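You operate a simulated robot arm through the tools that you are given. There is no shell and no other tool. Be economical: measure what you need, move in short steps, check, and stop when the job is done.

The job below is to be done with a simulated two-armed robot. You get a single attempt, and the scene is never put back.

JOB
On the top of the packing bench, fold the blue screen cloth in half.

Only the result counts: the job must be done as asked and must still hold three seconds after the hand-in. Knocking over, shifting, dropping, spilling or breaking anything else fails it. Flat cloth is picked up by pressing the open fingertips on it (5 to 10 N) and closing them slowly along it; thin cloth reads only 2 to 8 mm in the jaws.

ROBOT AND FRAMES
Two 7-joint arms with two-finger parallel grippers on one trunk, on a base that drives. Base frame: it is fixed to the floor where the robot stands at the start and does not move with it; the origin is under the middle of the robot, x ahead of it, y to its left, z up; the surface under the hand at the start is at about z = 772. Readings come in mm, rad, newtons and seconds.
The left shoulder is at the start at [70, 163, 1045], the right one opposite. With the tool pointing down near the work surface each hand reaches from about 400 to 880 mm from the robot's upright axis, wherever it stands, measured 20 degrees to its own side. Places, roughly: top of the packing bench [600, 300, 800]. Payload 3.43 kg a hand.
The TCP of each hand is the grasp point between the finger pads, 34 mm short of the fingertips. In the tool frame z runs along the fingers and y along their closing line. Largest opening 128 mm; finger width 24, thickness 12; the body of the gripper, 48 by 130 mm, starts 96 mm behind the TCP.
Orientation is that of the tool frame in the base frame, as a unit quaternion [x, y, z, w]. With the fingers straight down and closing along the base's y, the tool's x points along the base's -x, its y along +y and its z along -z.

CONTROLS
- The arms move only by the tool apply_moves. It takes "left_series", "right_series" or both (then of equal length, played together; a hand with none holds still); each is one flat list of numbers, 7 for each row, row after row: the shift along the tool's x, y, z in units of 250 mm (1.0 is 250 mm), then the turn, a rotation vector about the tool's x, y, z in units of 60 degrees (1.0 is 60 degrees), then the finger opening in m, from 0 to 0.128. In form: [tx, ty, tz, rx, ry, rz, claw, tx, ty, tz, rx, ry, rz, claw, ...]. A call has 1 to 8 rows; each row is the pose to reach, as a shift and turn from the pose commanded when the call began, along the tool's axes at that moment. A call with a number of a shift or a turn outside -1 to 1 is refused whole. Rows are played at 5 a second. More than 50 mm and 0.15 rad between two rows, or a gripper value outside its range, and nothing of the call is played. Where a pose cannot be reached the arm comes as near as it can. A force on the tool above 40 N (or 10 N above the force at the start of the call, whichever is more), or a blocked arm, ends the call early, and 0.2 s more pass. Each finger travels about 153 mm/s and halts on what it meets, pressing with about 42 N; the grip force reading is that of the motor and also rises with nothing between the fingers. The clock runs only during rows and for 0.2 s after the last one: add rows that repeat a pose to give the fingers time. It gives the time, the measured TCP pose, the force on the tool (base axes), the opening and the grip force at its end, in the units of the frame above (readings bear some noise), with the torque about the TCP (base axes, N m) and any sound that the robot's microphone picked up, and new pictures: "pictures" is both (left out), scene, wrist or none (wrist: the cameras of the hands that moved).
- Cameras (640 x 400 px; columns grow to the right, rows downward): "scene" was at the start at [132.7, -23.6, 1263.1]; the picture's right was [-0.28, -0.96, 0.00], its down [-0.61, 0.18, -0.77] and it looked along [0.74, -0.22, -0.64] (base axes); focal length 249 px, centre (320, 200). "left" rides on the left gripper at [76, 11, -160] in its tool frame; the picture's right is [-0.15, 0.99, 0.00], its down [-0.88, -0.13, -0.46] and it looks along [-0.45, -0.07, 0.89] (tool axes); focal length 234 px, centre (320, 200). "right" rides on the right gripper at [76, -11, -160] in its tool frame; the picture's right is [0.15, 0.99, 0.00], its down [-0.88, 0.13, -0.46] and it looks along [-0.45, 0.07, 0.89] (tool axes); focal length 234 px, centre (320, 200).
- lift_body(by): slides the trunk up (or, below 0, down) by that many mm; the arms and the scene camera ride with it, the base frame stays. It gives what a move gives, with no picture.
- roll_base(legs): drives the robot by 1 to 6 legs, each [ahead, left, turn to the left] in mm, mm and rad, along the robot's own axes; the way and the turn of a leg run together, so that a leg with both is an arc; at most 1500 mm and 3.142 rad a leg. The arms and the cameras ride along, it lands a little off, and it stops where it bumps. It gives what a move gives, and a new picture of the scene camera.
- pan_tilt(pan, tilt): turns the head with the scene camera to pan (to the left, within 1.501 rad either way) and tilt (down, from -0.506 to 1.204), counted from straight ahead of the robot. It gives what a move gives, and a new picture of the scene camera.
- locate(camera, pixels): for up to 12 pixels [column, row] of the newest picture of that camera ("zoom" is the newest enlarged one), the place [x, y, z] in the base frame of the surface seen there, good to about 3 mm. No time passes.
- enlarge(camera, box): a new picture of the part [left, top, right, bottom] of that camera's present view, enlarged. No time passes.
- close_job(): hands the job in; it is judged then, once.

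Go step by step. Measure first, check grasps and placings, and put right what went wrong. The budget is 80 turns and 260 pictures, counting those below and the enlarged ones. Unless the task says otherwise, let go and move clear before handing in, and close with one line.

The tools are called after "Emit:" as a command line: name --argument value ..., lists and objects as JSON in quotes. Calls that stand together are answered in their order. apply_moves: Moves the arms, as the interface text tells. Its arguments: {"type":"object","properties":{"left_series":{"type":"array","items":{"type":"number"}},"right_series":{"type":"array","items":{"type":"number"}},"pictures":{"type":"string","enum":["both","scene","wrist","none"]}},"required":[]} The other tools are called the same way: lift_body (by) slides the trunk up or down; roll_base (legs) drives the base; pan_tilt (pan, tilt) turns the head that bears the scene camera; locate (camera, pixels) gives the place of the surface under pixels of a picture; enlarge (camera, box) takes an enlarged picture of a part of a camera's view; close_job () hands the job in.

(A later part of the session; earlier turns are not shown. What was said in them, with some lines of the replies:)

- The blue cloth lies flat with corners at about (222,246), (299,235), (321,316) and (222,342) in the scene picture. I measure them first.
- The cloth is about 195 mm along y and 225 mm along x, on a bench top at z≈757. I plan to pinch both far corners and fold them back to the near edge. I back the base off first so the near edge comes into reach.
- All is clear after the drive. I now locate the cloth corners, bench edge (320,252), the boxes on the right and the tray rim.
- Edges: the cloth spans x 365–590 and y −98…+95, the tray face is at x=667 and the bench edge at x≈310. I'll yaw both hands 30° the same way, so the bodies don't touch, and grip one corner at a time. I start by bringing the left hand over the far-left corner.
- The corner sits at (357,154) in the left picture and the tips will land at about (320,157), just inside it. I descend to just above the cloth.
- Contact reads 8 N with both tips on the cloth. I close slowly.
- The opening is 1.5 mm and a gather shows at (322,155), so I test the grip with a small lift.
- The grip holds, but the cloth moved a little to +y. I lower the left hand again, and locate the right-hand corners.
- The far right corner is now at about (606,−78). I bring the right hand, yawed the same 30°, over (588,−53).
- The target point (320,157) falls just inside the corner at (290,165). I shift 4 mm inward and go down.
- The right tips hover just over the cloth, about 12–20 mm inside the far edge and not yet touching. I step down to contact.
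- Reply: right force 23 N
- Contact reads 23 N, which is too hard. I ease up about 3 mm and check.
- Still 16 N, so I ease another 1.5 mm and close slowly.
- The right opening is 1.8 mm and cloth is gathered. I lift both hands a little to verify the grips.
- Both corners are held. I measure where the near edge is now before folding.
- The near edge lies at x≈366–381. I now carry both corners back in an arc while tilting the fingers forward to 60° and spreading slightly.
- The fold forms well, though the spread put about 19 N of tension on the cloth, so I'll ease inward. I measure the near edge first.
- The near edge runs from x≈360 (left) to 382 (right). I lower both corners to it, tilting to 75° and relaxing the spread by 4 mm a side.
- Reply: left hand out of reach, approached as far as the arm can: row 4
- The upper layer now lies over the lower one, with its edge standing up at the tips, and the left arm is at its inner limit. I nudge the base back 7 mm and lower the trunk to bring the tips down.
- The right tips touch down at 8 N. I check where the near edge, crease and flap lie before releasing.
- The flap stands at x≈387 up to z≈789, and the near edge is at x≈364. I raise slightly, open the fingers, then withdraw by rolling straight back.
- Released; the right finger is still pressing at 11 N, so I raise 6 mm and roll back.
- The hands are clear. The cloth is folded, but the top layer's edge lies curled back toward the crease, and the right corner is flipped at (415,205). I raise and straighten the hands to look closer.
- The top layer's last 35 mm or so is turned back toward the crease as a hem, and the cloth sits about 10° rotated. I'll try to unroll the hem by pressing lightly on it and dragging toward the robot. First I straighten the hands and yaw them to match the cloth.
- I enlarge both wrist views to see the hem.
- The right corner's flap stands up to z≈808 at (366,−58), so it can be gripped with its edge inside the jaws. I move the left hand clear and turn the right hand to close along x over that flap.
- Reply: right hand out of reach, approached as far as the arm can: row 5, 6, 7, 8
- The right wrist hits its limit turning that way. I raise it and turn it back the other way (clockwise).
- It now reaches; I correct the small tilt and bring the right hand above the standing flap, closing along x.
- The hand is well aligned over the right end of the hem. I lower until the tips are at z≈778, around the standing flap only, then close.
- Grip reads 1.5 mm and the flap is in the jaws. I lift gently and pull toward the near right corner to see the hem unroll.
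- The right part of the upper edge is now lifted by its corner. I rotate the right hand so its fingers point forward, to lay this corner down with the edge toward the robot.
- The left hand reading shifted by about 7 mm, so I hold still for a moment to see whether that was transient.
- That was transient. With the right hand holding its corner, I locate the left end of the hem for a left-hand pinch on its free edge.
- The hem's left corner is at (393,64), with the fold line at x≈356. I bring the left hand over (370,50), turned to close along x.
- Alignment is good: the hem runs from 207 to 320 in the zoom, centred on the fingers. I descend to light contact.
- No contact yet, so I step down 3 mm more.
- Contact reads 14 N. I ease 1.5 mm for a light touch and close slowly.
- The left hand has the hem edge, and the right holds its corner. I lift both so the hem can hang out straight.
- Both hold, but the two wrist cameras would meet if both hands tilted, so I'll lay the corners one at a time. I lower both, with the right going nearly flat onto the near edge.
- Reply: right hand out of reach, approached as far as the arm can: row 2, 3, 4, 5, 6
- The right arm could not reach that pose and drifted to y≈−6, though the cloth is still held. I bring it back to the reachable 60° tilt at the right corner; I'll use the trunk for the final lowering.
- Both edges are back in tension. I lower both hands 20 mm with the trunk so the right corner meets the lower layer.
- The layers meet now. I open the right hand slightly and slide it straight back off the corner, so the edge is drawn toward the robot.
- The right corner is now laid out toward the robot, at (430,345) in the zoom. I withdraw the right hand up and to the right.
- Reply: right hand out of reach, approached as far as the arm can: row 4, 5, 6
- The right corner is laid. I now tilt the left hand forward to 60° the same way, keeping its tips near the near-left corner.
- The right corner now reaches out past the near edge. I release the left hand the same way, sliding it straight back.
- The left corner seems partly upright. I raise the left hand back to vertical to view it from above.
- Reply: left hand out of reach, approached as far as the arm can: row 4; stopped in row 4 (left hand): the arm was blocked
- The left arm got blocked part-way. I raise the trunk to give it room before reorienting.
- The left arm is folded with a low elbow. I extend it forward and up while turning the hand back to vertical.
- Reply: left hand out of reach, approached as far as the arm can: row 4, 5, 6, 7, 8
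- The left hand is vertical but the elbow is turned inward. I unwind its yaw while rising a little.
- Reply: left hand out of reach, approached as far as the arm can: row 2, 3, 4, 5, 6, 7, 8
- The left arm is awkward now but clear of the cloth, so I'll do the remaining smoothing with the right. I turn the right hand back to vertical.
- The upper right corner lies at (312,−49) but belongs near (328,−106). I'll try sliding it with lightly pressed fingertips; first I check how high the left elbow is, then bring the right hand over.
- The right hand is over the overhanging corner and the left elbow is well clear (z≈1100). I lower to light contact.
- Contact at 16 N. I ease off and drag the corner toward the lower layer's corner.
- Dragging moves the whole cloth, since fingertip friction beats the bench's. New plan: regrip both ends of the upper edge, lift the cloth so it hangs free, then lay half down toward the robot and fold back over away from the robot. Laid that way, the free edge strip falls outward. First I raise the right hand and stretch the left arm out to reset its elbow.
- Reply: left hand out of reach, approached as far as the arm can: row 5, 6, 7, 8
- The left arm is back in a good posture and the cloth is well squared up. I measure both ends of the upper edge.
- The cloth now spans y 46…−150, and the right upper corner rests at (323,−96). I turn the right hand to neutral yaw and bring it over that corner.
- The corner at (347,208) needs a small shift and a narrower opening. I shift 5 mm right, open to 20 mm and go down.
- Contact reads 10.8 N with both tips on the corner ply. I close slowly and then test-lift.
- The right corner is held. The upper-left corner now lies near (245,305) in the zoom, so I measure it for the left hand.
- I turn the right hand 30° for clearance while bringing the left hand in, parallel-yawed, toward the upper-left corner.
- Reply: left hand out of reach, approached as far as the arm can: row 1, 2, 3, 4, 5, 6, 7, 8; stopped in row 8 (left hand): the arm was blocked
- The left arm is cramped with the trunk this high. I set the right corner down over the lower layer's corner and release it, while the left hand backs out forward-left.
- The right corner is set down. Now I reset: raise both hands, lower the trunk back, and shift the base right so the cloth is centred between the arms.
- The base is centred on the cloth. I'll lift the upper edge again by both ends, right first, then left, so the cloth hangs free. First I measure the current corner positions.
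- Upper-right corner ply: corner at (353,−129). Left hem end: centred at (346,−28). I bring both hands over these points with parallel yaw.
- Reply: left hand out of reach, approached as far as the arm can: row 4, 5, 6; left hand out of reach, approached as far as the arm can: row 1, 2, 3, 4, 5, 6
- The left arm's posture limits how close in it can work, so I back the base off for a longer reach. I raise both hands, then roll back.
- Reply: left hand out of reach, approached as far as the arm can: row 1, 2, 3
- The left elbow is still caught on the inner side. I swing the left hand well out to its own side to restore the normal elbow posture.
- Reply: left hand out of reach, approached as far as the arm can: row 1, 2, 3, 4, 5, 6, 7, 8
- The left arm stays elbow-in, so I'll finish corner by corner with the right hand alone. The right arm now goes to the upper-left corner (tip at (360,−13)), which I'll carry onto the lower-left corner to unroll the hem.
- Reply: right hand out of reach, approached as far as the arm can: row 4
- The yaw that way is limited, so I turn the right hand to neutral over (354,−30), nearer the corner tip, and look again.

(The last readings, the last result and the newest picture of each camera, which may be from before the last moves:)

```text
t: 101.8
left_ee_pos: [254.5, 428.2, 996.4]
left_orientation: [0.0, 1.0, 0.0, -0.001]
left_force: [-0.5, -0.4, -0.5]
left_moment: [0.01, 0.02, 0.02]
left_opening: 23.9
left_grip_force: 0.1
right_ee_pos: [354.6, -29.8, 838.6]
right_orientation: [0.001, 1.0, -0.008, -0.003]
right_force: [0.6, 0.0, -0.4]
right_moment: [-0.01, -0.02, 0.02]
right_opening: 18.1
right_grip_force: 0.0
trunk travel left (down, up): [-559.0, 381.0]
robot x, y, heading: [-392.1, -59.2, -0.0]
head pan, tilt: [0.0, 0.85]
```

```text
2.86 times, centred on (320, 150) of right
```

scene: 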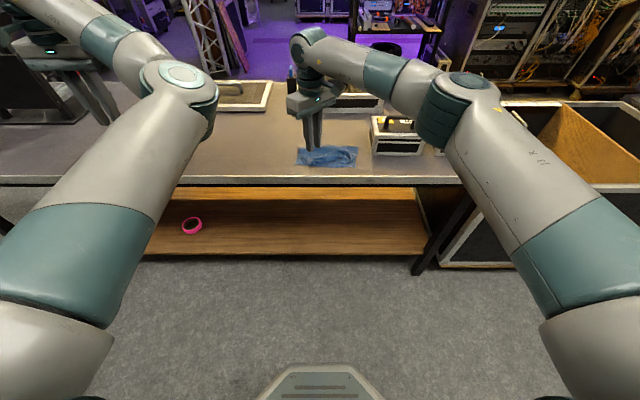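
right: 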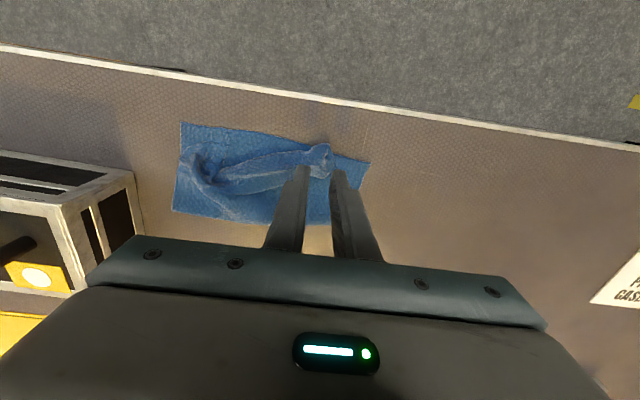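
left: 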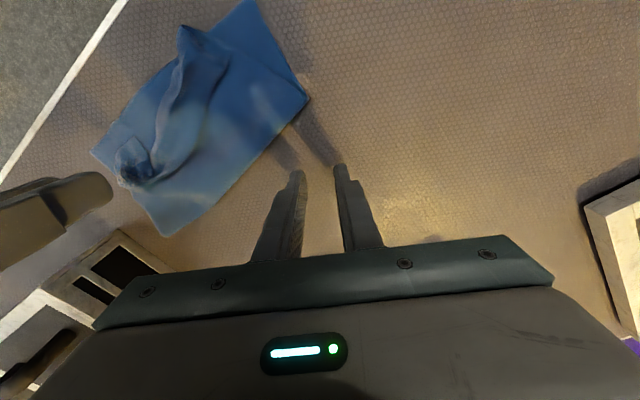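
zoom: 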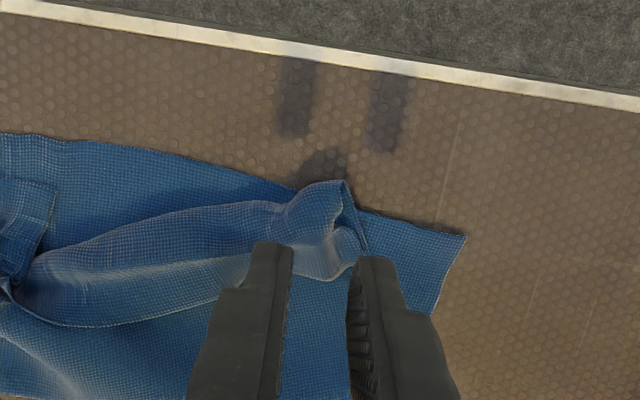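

The hem's end sits under the fingers; I shift 8 mm outward and 6 mm right, descend to light contact and close slowly.

Emit:
apply_moves --right_series '[-0.032, -0.024, 0.1, 0, 0, 0, 0.018, -0.032, -0.024, 0.16, 0, 0, 0, 0.018, -0.032, -0.024, 0.174, 0, 0, 0, 0.018, -0.032, -0.024, 0.178, 0, 0, 0, 0.014, -0.032, -0.024, 0.178, 0, 0, 0, 0.01, -0.032, -0.024, 0.178, 0, 0, 0, 0.006, -0.032, -0.024, 0.178, 0, 0, 0, 0.002, -0.032, -0.024, 0.178, 0, 0, 0, 0.0]' --pictures "none"

Emit:
apply_moves --right_series '[0, 0, 0, 0, 0, 0, 0, 0, 0, -0.06, 0, 0, 0, 0, 0, 0, -0.14, 0, 0, 0, 0, 0, 0, -0.22, 0, 0, 0, 0]' --pictures "both"

Emit:
enlarge --camera "scene" --box '[275, 130, 375, 180]'

Emit:
enlarge --camera "right" --box '[180, 80, 420, 220]'

```text
t: 103.6
left_ee_pos: [253.0, 427.2, 997.7]
left_orientation: [0.0, 1.0, 0.0, 0.0]
left_force: [-0.2, 0.4, 0.3]
left_moment: [-0.01, -0.01, -0.05]
left_opening: 24.3
left_grip_force: 0.0
right_ee_pos: [361.2, -35.6, 796.4]
right_orientation: [0.0, 1.0, -0.007, -0.002]
right_force: [1.4, 0.4, 8.0]
right_moment: [0.05, 0.02, 0.0]
right_opening: 0.0
right_grip_force: 33.4
trunk travel left (down, up): [-559.0, 381.0]
robot x, y, heading: [-396.6, -59.5, -0.004]
head pan, tilt: [0.0, 0.85]
```

```text
t: 104.6
left_ee_pos: [254.8, 429.0, 995.9]
left_orientation: [0.0, 1.0, 0.0, 0.0]
left_force: [0.1, 0.2, -0.5]
left_moment: [0.02, -0.04, -0.03]
left_opening: 24.4
left_grip_force: 0.0
right_ee_pos: [361.9, -35.3, 849.8]
right_orientation: [0.0, 1.0, -0.006, -0.002]
right_force: [-0.5, -0.3, -0.1]
right_moment: [-0.03, 0.0, -0.01]
right_opening: 0.0
right_grip_force: 33.1
trunk travel left (down, up): [-559.0, 381.0]
robot x, y, heading: [-393.8, -58.3, -0.0]
head pan, tilt: [0.0, 0.85]
```

scene: 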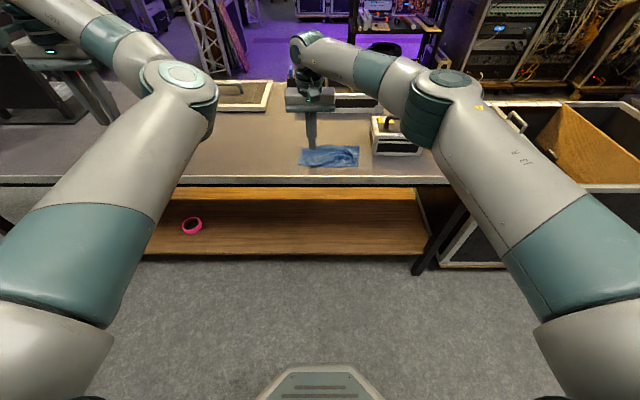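
right: 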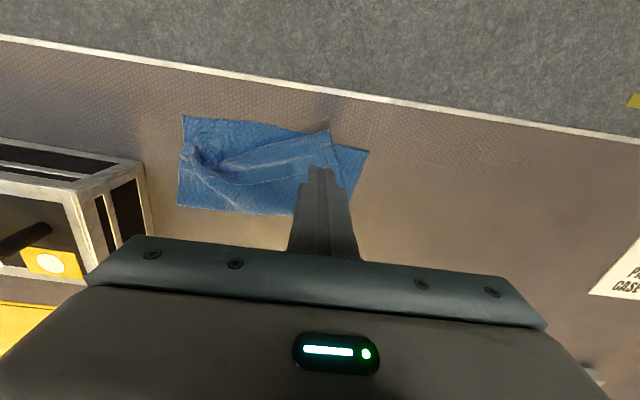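

```text
6.40 times, centred on (325, 155) of scene
```

zoom: 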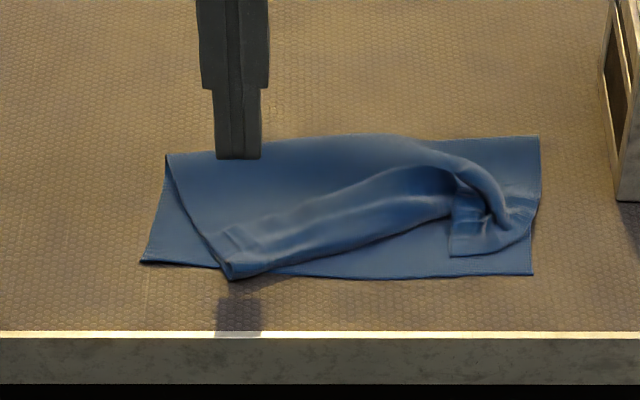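

```text
2.67 times, centred on (300, 150) of right
```

zoom: 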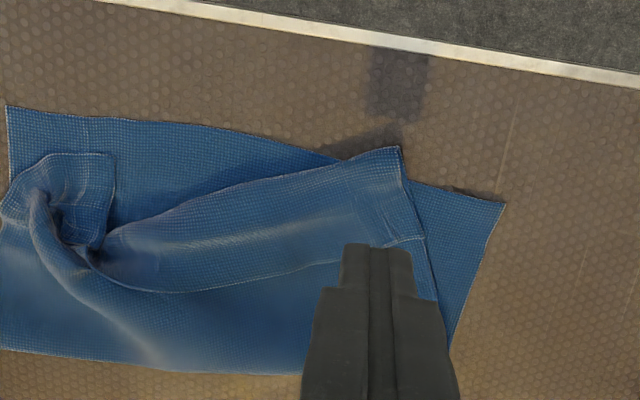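

That pinch slipped (opening 0), but it flattened the hem's end. I locate it again for a wider pinch.

Emit:
locate --camera "zoom" --pixels '[[397, 155], [422, 236], [390, 242], [375, 200], [330, 262], [330, 190], [290, 230], [500, 205], [10, 110], [110, 215], [112, 158]]'

```text
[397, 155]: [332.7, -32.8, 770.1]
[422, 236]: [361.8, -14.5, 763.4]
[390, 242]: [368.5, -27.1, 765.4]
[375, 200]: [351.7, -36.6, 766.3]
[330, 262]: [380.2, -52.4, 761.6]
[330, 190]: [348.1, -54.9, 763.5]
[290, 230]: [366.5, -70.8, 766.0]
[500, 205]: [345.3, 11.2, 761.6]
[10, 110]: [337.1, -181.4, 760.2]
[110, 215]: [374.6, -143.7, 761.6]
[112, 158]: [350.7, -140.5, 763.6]
```

The hem's flat end has its tip at (362,−14) and fold at x≈333. I pinch at (356,−40) with a 24 mm opening and a slightly firmer touch.

Emit:
apply_moves --right_series '[0.024, -0.02, 0.1, 0, 0, 0, 0.024, 0.024, -0.02, 0.19, 0, 0, 0, 0.024, 0.024, -0.02, 0.218, 0, 0, 0, 0.024, 0.024, -0.02, 0.227, 0, 0, 0, 0.024]' --pictures "none"

Emit:
apply_moves --right_series '[0, 0, 0, 0, 0, 0, 0.021, 0, 0, 0, 0, 0, 0, 0.018, 0, 0, 0, 0, 0, 0, 0.015, 0, 0, 0, 0, 0, 0, 0.012, 0, 0, 0, 0, 0, 0, 0.009, 0, 0, 0, 0, 0, 0, 0.006, 0, 0, 0, 0, 0, 0, 0.003, 0, 0, 0, 0, 0, 0, 0.0]' --pictures "none"

Emit:
apply_moves --right_series '[0, 0, 0, 0, 0, 0, 0, 0, 0, -0.06, 0, 0, 0, 0, 0, 0, -0.14, 0, 0, 0, 0]' --pictures "scene"

Emit:
enlarge --camera "scene" --box '[275, 130, 375, 180]'

```text
t: 105.6
left_ee_pos: [253.4, 427.4, 996.8]
left_orientation: [-0.001, 1.0, 0.0, -0.001]
left_force: [-0.5, -0.6, -0.5]
left_moment: [0.01, 0.0, 0.0]
left_opening: 24.1
left_grip_force: 0.1
right_ee_pos: [355.6, -39.8, 795.4]
right_orientation: [0.0, 1.0, -0.005, 0.0]
right_force: [0.4, 0.6, 16.2]
right_moment: [0.21, 0.0, -0.01]
right_opening: 24.2
right_grip_force: 0.2
trunk travel left (down, up): [-559.0, 381.0]
robot x, y, heading: [-396.5, -57.6, 0.003]
head pan, tilt: [0.0, 0.85]
```

```text
t: 107.4
left_ee_pos: [252.8, 427.1, 998.4]
left_orientation: [0.0, 1.0, -0.001, 0.0]
left_force: [-0.6, -0.4, -0.8]
left_moment: [0.02, 0.0, -0.01]
left_opening: 24.1
left_grip_force: 0.1
right_ee_pos: [353.8, -39.6, 795.9]
right_orientation: [0.001, 1.0, -0.007, 0.0]
right_force: [0.4, 1.6, 27.6]
right_moment: [0.05, 0.08, 0.05]
right_opening: 1.3
right_grip_force: 36.7
trunk travel left (down, up): [-559.0, 381.0]
robot x, y, heading: [-393.7, -59.3, 0.003]
head pan, tilt: [0.0, 0.85]
```

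```text
t: 108.2
left_ee_pos: [253.7, 426.9, 996.9]
left_orientation: [0.0, 1.0, 0.001, 0.0]
left_force: [0.0, 0.5, -0.7]
left_moment: [0.02, -0.02, -0.01]
left_opening: 23.9
left_grip_force: 0.1
right_ee_pos: [355.0, -39.6, 827.3]
right_orientation: [0.0, 1.0, -0.008, -0.003]
right_force: [1.0, -0.1, -0.1]
right_moment: [-0.01, -0.02, 0.02]
right_opening: 1.8
right_grip_force: 36.3
trunk travel left (down, up): [-559.0, 381.0]
robot x, y, heading: [-392.7, -62.2, 0.001]
head pan, tilt: [0.0, 0.85]
```

scene: 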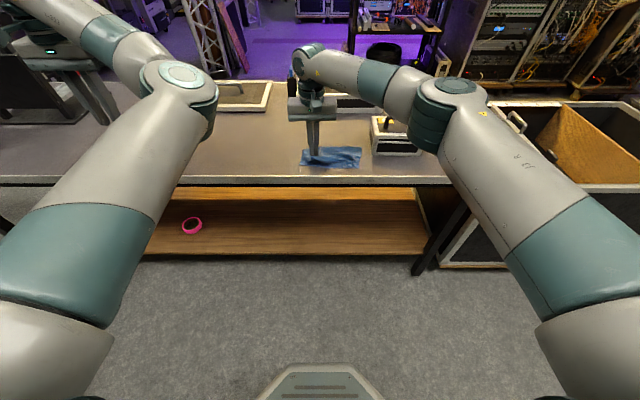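

```text
6.40 times, centred on (325, 155) of scene
5 turns are left
```

zoom: 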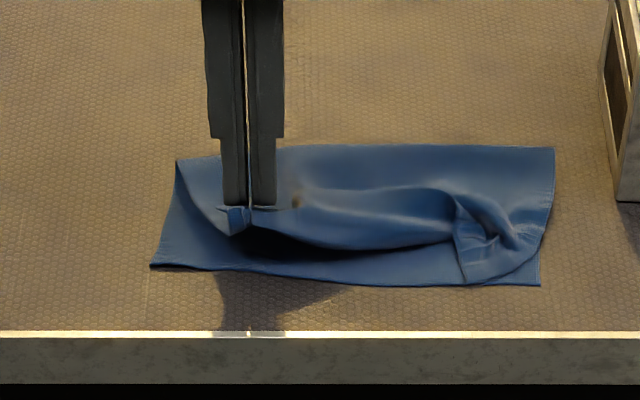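

The grip reads 1.8 mm and holds the hem's end. With few turns left, I carry this corner up and over to the lower-left corner with a forward tilt, release by sliding back, and look.

Emit:
apply_moves --right_series '[0.0296, 0.0144, -0.0456, 0, -0.125, 0, 0, 0.0592, 0.0304, -0.082, 0, -0.25, 0, 0, 0.088, 0.0464, -0.0964, 0, -0.375, 0, 0, 0.108, 0.0624, -0.0804, 0, -0.5, 0, 0, 0.119, 0.0784, -0.0468, 0, -0.625, 0, 0, 0.12, 0.0944, 0.0132, 0, -0.75, 0, 0, 0.112, 0.1064, 0.0824, 0, -0.875, 0, 0, 0.1056, 0.1184, 0.149, 0, -1.0, 0, 0]' --pictures "none"

Emit:
apply_moves --right_series '[0, 0, 0, 0, 0, 0, 0.004, 0, 0, 0, 0, 0, 0, 0.007, 0.045, 0, -0.09, 0, 0, 0, 0.007, 0.09, 0, -0.179, 0, 0, 0, 0.007, 0.09, 0, -0.23, 0, 0, 0, 0.007, 0.016, 0, -0.29, 0, 0, 0, 0.01, -0.088, 0, -0.36, 0, 0, 0, 0.01, -0.2, 0, -0.42, 0, 0, 0, 0.01]' --pictures "scene"

Emit:
enlarge --camera "scene" --box '[275, 130, 375, 180]'

Emit:
locate --camera "zoom" --pixels '[[152, 264], [538, 283], [180, 162], [552, 150], [465, 278], [460, 205], [230, 230], [300, 240], [350, 245], [515, 230], [490, 245], [200, 250]]'

```text
t: 110.0
left_ee_pos: [255.6, 425.9, 996.4]
left_orientation: [0.0, 1.0, 0.0, -0.001]
left_force: [0.8, 0.7, -0.2]
left_moment: [-0.01, 0.01, 0.0]
left_opening: 24.6
left_grip_force: 0.2
right_ee_pos: [330.3, -11.6, 791.2]
right_orientation: [-0.002, 0.866, -0.006, 0.499]
right_force: [-1.6, -1.1, 1.2]
right_moment: [0.01, -0.08, 0.01]
right_opening: 1.8
right_grip_force: 36.6
trunk travel left (down, up): [-559.0, 381.0]
robot x, y, heading: [-392.8, -59.5, -0.0]
head pan, tilt: [0.0, 0.85]
```

```text
t: 111.8
left_ee_pos: [254.1, 427.9, 996.2]
left_orientation: [0.0, 1.0, 0.0, -0.001]
left_force: [0.6, 1.2, -0.2]
left_moment: [-0.03, -0.02, -0.02]
left_opening: 23.8
left_grip_force: 0.1
right_ee_pos: [264.1, -11.7, 888.5]
right_orientation: [-0.004, 0.867, -0.005, 0.498]
right_force: [0.0, 0.4, 1.0]
right_moment: [0.01, 0.0, 0.03]
right_opening: 9.9
right_grip_force: 0.0
trunk travel left (down, up): [-559.0, 381.0]
robot x, y, heading: [-392.5, -62.8, 0.003]
head pan, tilt: [0.0, 0.85]
```

scene: 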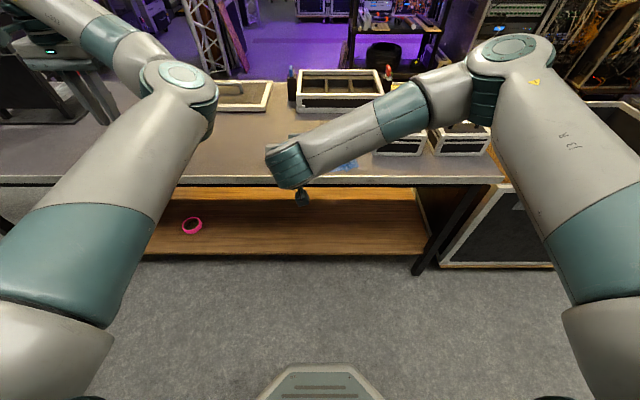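

```text
6.40 times, centred on (325, 155) of scene
```

zoom: 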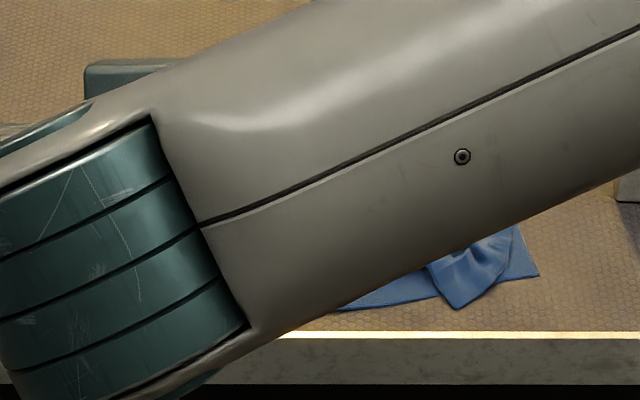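

```text
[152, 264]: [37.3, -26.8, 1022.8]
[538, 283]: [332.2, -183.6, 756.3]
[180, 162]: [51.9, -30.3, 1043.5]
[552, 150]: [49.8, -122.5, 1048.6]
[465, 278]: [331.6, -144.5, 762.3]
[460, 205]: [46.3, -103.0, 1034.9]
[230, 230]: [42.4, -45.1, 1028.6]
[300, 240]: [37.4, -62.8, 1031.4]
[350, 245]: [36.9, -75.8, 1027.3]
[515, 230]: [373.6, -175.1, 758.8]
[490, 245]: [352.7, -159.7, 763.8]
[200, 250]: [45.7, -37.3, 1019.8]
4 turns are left
```

The right arm blocks the scene view. I bring it back upright off to the right, so the wrist camera can see the cloth.

Emit:
apply_moves --right_series '[-0.05, -0.074, 0.0, 0, 0.125, 0, 0.01, -0.1, -0.148, 0.01, 0, 0.25, 0, 0.01, -0.15, -0.222, 0.04, 0, 0.375, 0, 0.01, -0.2, -0.296, 0.08, 0, 0.5, 0, 0.01, -0.25, -0.37, 0.13, 0, 0.625, 0, 0.01, -0.3, -0.444, 0.2, 0, 0.75, 0, 0.01, -0.34, -0.518, 0.26, 0, 0.875, 0, 0.01, -0.36, -0.592, 0.32, 0, 1.0, 0, 0.01]' --pictures "both"

Emit:
enlarge --camera "scene" --box '[275, 130, 375, 180]'

Emit:
enlarge --camera "right" --box '[260, 40, 560, 220]'

Emit:
locate --camera "scene" --pixels '[[330, 145], [345, 150], [310, 155], [350, 165], [340, 160], [325, 163], [312, 165], [355, 160], [318, 150], [335, 155]]'

```text
t: 113.6
left_ee_pos: [255.2, 428.1, 994.6]
left_orientation: [0.0, 1.0, 0.0, -0.002]
left_force: [-0.7, 0.4, 0.5]
left_moment: [-0.03, 0.02, 0.0]
left_opening: 24.2
left_grip_force: 0.2
right_ee_pos: [379.7, -158.1, 926.9]
right_orientation: [-0.002, 1.0, -0.006, -0.003]
right_force: [-0.3, 0.3, 0.2]
right_moment: [0.0, 0.03, 0.0]
right_opening: 10.2
right_grip_force: 0.2
trunk travel left (down, up): [-559.0, 381.0]
robot x, y, heading: [-392.9, -60.7, 0.003]
head pan, tilt: [0.0, 0.85]
```

scene: 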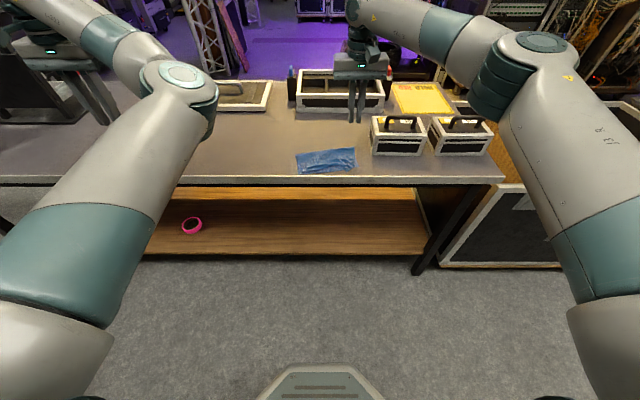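
right: 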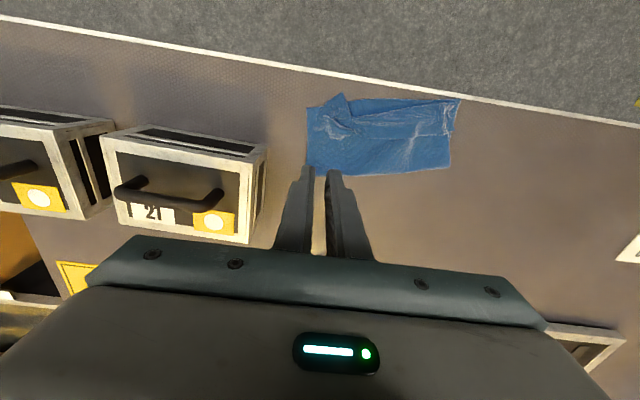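

```text
6.40 times, centred on (325, 155) of scene
```

zoom: 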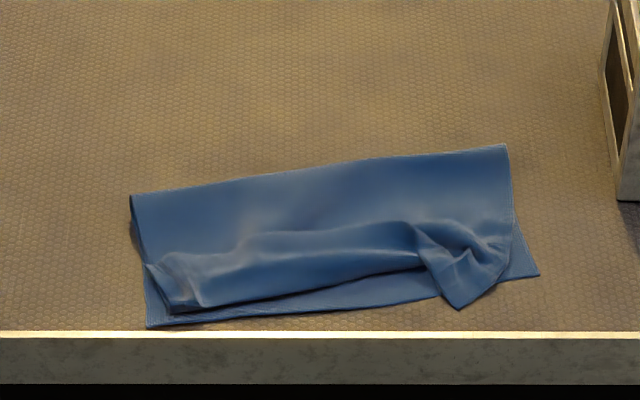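

```text
2.13 times, centred on (410, 130) of right
```

zoom: 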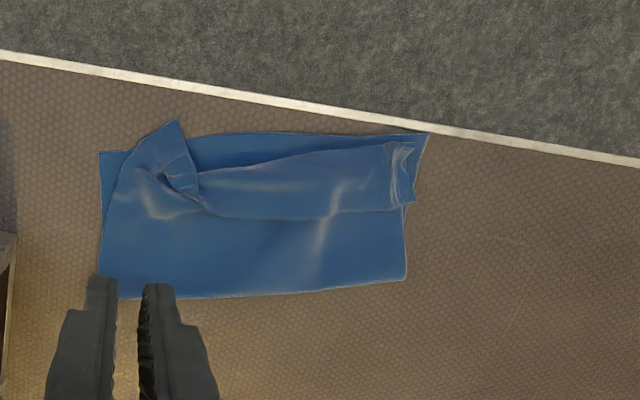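

```text
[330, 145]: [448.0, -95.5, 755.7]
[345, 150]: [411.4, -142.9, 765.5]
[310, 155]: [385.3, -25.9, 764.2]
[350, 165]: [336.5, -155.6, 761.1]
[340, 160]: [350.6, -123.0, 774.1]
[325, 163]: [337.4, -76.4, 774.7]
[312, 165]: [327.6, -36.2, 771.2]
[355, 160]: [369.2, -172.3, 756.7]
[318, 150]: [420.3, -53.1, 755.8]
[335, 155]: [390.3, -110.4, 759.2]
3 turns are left
```

The cloth is now a roughly half-size rectangle; the upper right corner still pokes past the near edge. I measure it for one last correction.

Emit:
locate --camera "zoom" --pixels '[[178, 124], [172, 135], [150, 150], [193, 172], [120, 175], [102, 153], [160, 165], [425, 138], [412, 200], [400, 150], [102, 275], [403, 278]]'

```text
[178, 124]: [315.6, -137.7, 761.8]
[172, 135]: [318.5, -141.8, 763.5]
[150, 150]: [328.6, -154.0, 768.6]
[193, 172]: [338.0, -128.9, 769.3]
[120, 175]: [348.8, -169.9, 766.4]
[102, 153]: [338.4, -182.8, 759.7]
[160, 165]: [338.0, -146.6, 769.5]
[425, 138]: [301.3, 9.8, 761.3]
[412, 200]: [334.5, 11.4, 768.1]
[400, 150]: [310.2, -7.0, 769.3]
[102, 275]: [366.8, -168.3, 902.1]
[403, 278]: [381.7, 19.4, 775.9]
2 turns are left
```

The upper right corner is at (316,−138) and should sit near (338,−183). I pinch it, carry it there, set it down, release and move clear, all in one go.

Emit:
apply_moves --right_series '[0.048, 0.016, 0.1, 0, 0, 0, 0.02, 0.096, 0.033, 0.2, 0, 0, 0, 0.02, 0.144, 0.05, 0.3, 0, 0, 0, 0.02, 0.192, 0.066, 0.4, 0, 0, 0, 0.02, 0.192, 0.066, 0.48, 0, 0, 0, 0.02, 0.192, 0.066, 0.52, 0, 0, 0, 0.02, 0.192, 0.066, 0.53, 0, 0, 0, 0.02, 0.192, 0.066, 0.534, 0, 0, 0, 0.02]' --pictures "none"

Emit:
apply_moves --right_series '[0, 0, 0, 0, 0, 0, 0.017, 0, 0, 0, 0, 0, 0, 0.014, 0, 0, 0, 0, 0, 0, 0.011, 0, 0, 0, 0, 0, 0, 0.008, 0, 0, 0, 0, 0, 0, 0.005, 0, 0, 0, 0, 0, 0, 0.002, 0, 0, 0, 0, 0, 0, 0.0, 0, 0, 0, 0, 0, 0, 0.0]' --pictures "none"

Emit:
apply_moves --right_series '[0, 0, -0.06, 0, 0, 0, 0, -0.024, -0.056, -0.12, 0, 0, 0, 0, -0.048, -0.112, -0.12, 0, 0, 0, 0, -0.072, -0.168, -0.08, 0, 0, 0, 0, -0.072, -0.168, -0.016, 0, 0, 0, 0, -0.072, -0.168, -0.016, 0, 0, 0, 0.012, -0.072, -0.168, -0.016, 0, 0, 0, 0.026, -0.072, -0.168, -0.05, 0, 0, 0, 0.03]' --pictures "none"

Emit:
apply_moves --right_series '[0, 0, -0.1, 0, 0, 0, 0.03, 0, 0, -0.2, 0, 0, 0, 0.03, 0, 0, -0.3, 0, 0, 0, 0.03, 0, 0, -0.4, 0, 0, 0, 0.03, 0, 0, -0.5, 0, 0, 0, 0.03]' --pictures "both"

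```text
t: 115.4
left_ee_pos: [251.8, 426.9, 997.4]
left_orientation: [0.0, 1.0, -0.001, 0.0]
left_force: [0.8, -0.7, 0.5]
left_moment: [-0.01, 0.03, 0.0]
left_opening: 24.3
left_grip_force: 0.0
right_ee_pos: [329.8, -142.2, 795.5]
right_orientation: [0.001, 1.0, -0.006, -0.001]
right_force: [2.4, -0.5, 16.3]
right_moment: [0.17, -0.2, -0.02]
right_opening: 19.6
right_grip_force: 0.0
trunk travel left (down, up): [-559.0, 381.0]
robot x, y, heading: [-391.3, -60.5, 0.001]
head pan, tilt: [0.0, 0.85]
```

```text
t: 117.2
left_ee_pos: [252.5, 427.2, 996.6]
left_orientation: [0.0, 1.0, 0.0, -0.001]
left_force: [0.6, -0.7, -0.4]
left_moment: [0.02, 0.0, -0.01]
left_opening: 24.0
left_grip_force: 0.2
right_ee_pos: [327.5, -142.1, 795.5]
right_orientation: [-0.001, 1.0, -0.006, 0.0]
right_force: [2.2, 3.9, 26.4]
right_moment: [0.15, -0.24, 0.06]
right_opening: 1.7
right_grip_force: 36.5
trunk travel left (down, up): [-559.0, 381.0]
robot x, y, heading: [-394.6, -55.9, -0.001]
head pan, tilt: [0.0, 0.85]
```

```text
t: 119.0
left_ee_pos: [253.5, 427.8, 996.9]
left_orientation: [0.0, 1.0, 0.0, -0.001]
left_force: [-0.5, 1.6, -0.2]
left_moment: [0.0, -0.03, -0.01]
left_opening: 23.8
left_grip_force: 0.1
right_ee_pos: [347.5, -185.5, 805.4]
right_orientation: [0.0, 1.0, -0.007, -0.002]
right_force: [0.8, 0.9, -0.1]
right_moment: [0.0, -0.03, -0.01]
right_opening: 30.1
right_grip_force: 0.0
trunk travel left (down, up): [-559.0, 381.0]
robot x, y, heading: [-394.6, -62.6, -0.004]
head pan, tilt: [0.0, 0.85]
```

```text
t: 120.2
left_ee_pos: [253.9, 428.1, 996.8]
left_orientation: [0.0, 1.0, 0.0, -0.001]
left_force: [-0.2, 0.3, -0.3]
left_moment: [0.01, 0.02, -0.02]
left_opening: 24.1
left_grip_force: 0.0
right_ee_pos: [348.4, -182.8, 932.1]
right_orientation: [0.0, 1.0, -0.006, -0.002]
right_force: [0.4, 0.0, 0.2]
right_moment: [0.01, -0.05, 0.0]
right_opening: 29.7
right_grip_force: 0.0
trunk travel left (down, up): [-559.0, 381.0]
robot x, y, heading: [-394.5, -58.4, 0.006]
head pan, tilt: [0.0, 0.85]
1 turns are left
```

scene: 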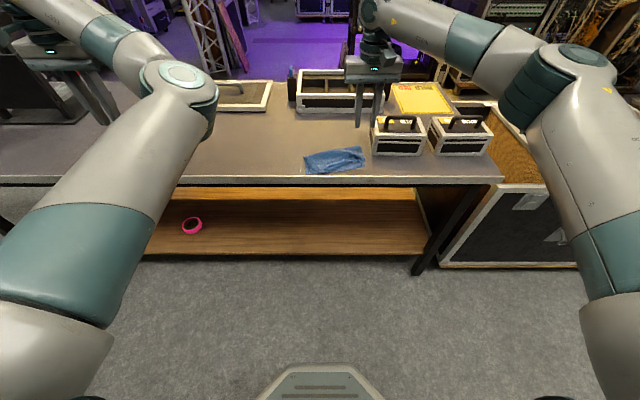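
right: 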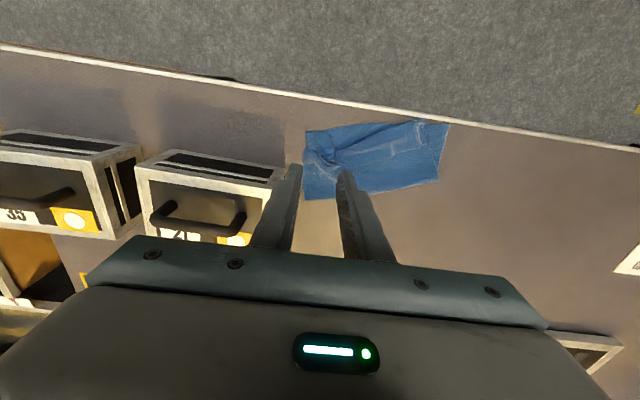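

The cloth lies on the bench folded roughly in half but not neatly: part of the top layer's edge is still turned back, the near-left corner is right at the bench's front edge, and the last corner move got no close-up check. Both hands are open and clear and nothing else looks disturbed, so I hand it in on the last turn.

Emit:
close_job

```text
The job is handed in.
```

I handed in the blue cloth folded roughly in half on the packing bench, but the fold is untidy and may not pass: part of the top layer's edge is still turned back on itself, its corners only roughly meet the lower ones, and the near-left corner sits right at the bench's front edge. I had no turns left to check the last corner move up close; both hands are open and clear, and nothing else looked disturbed.
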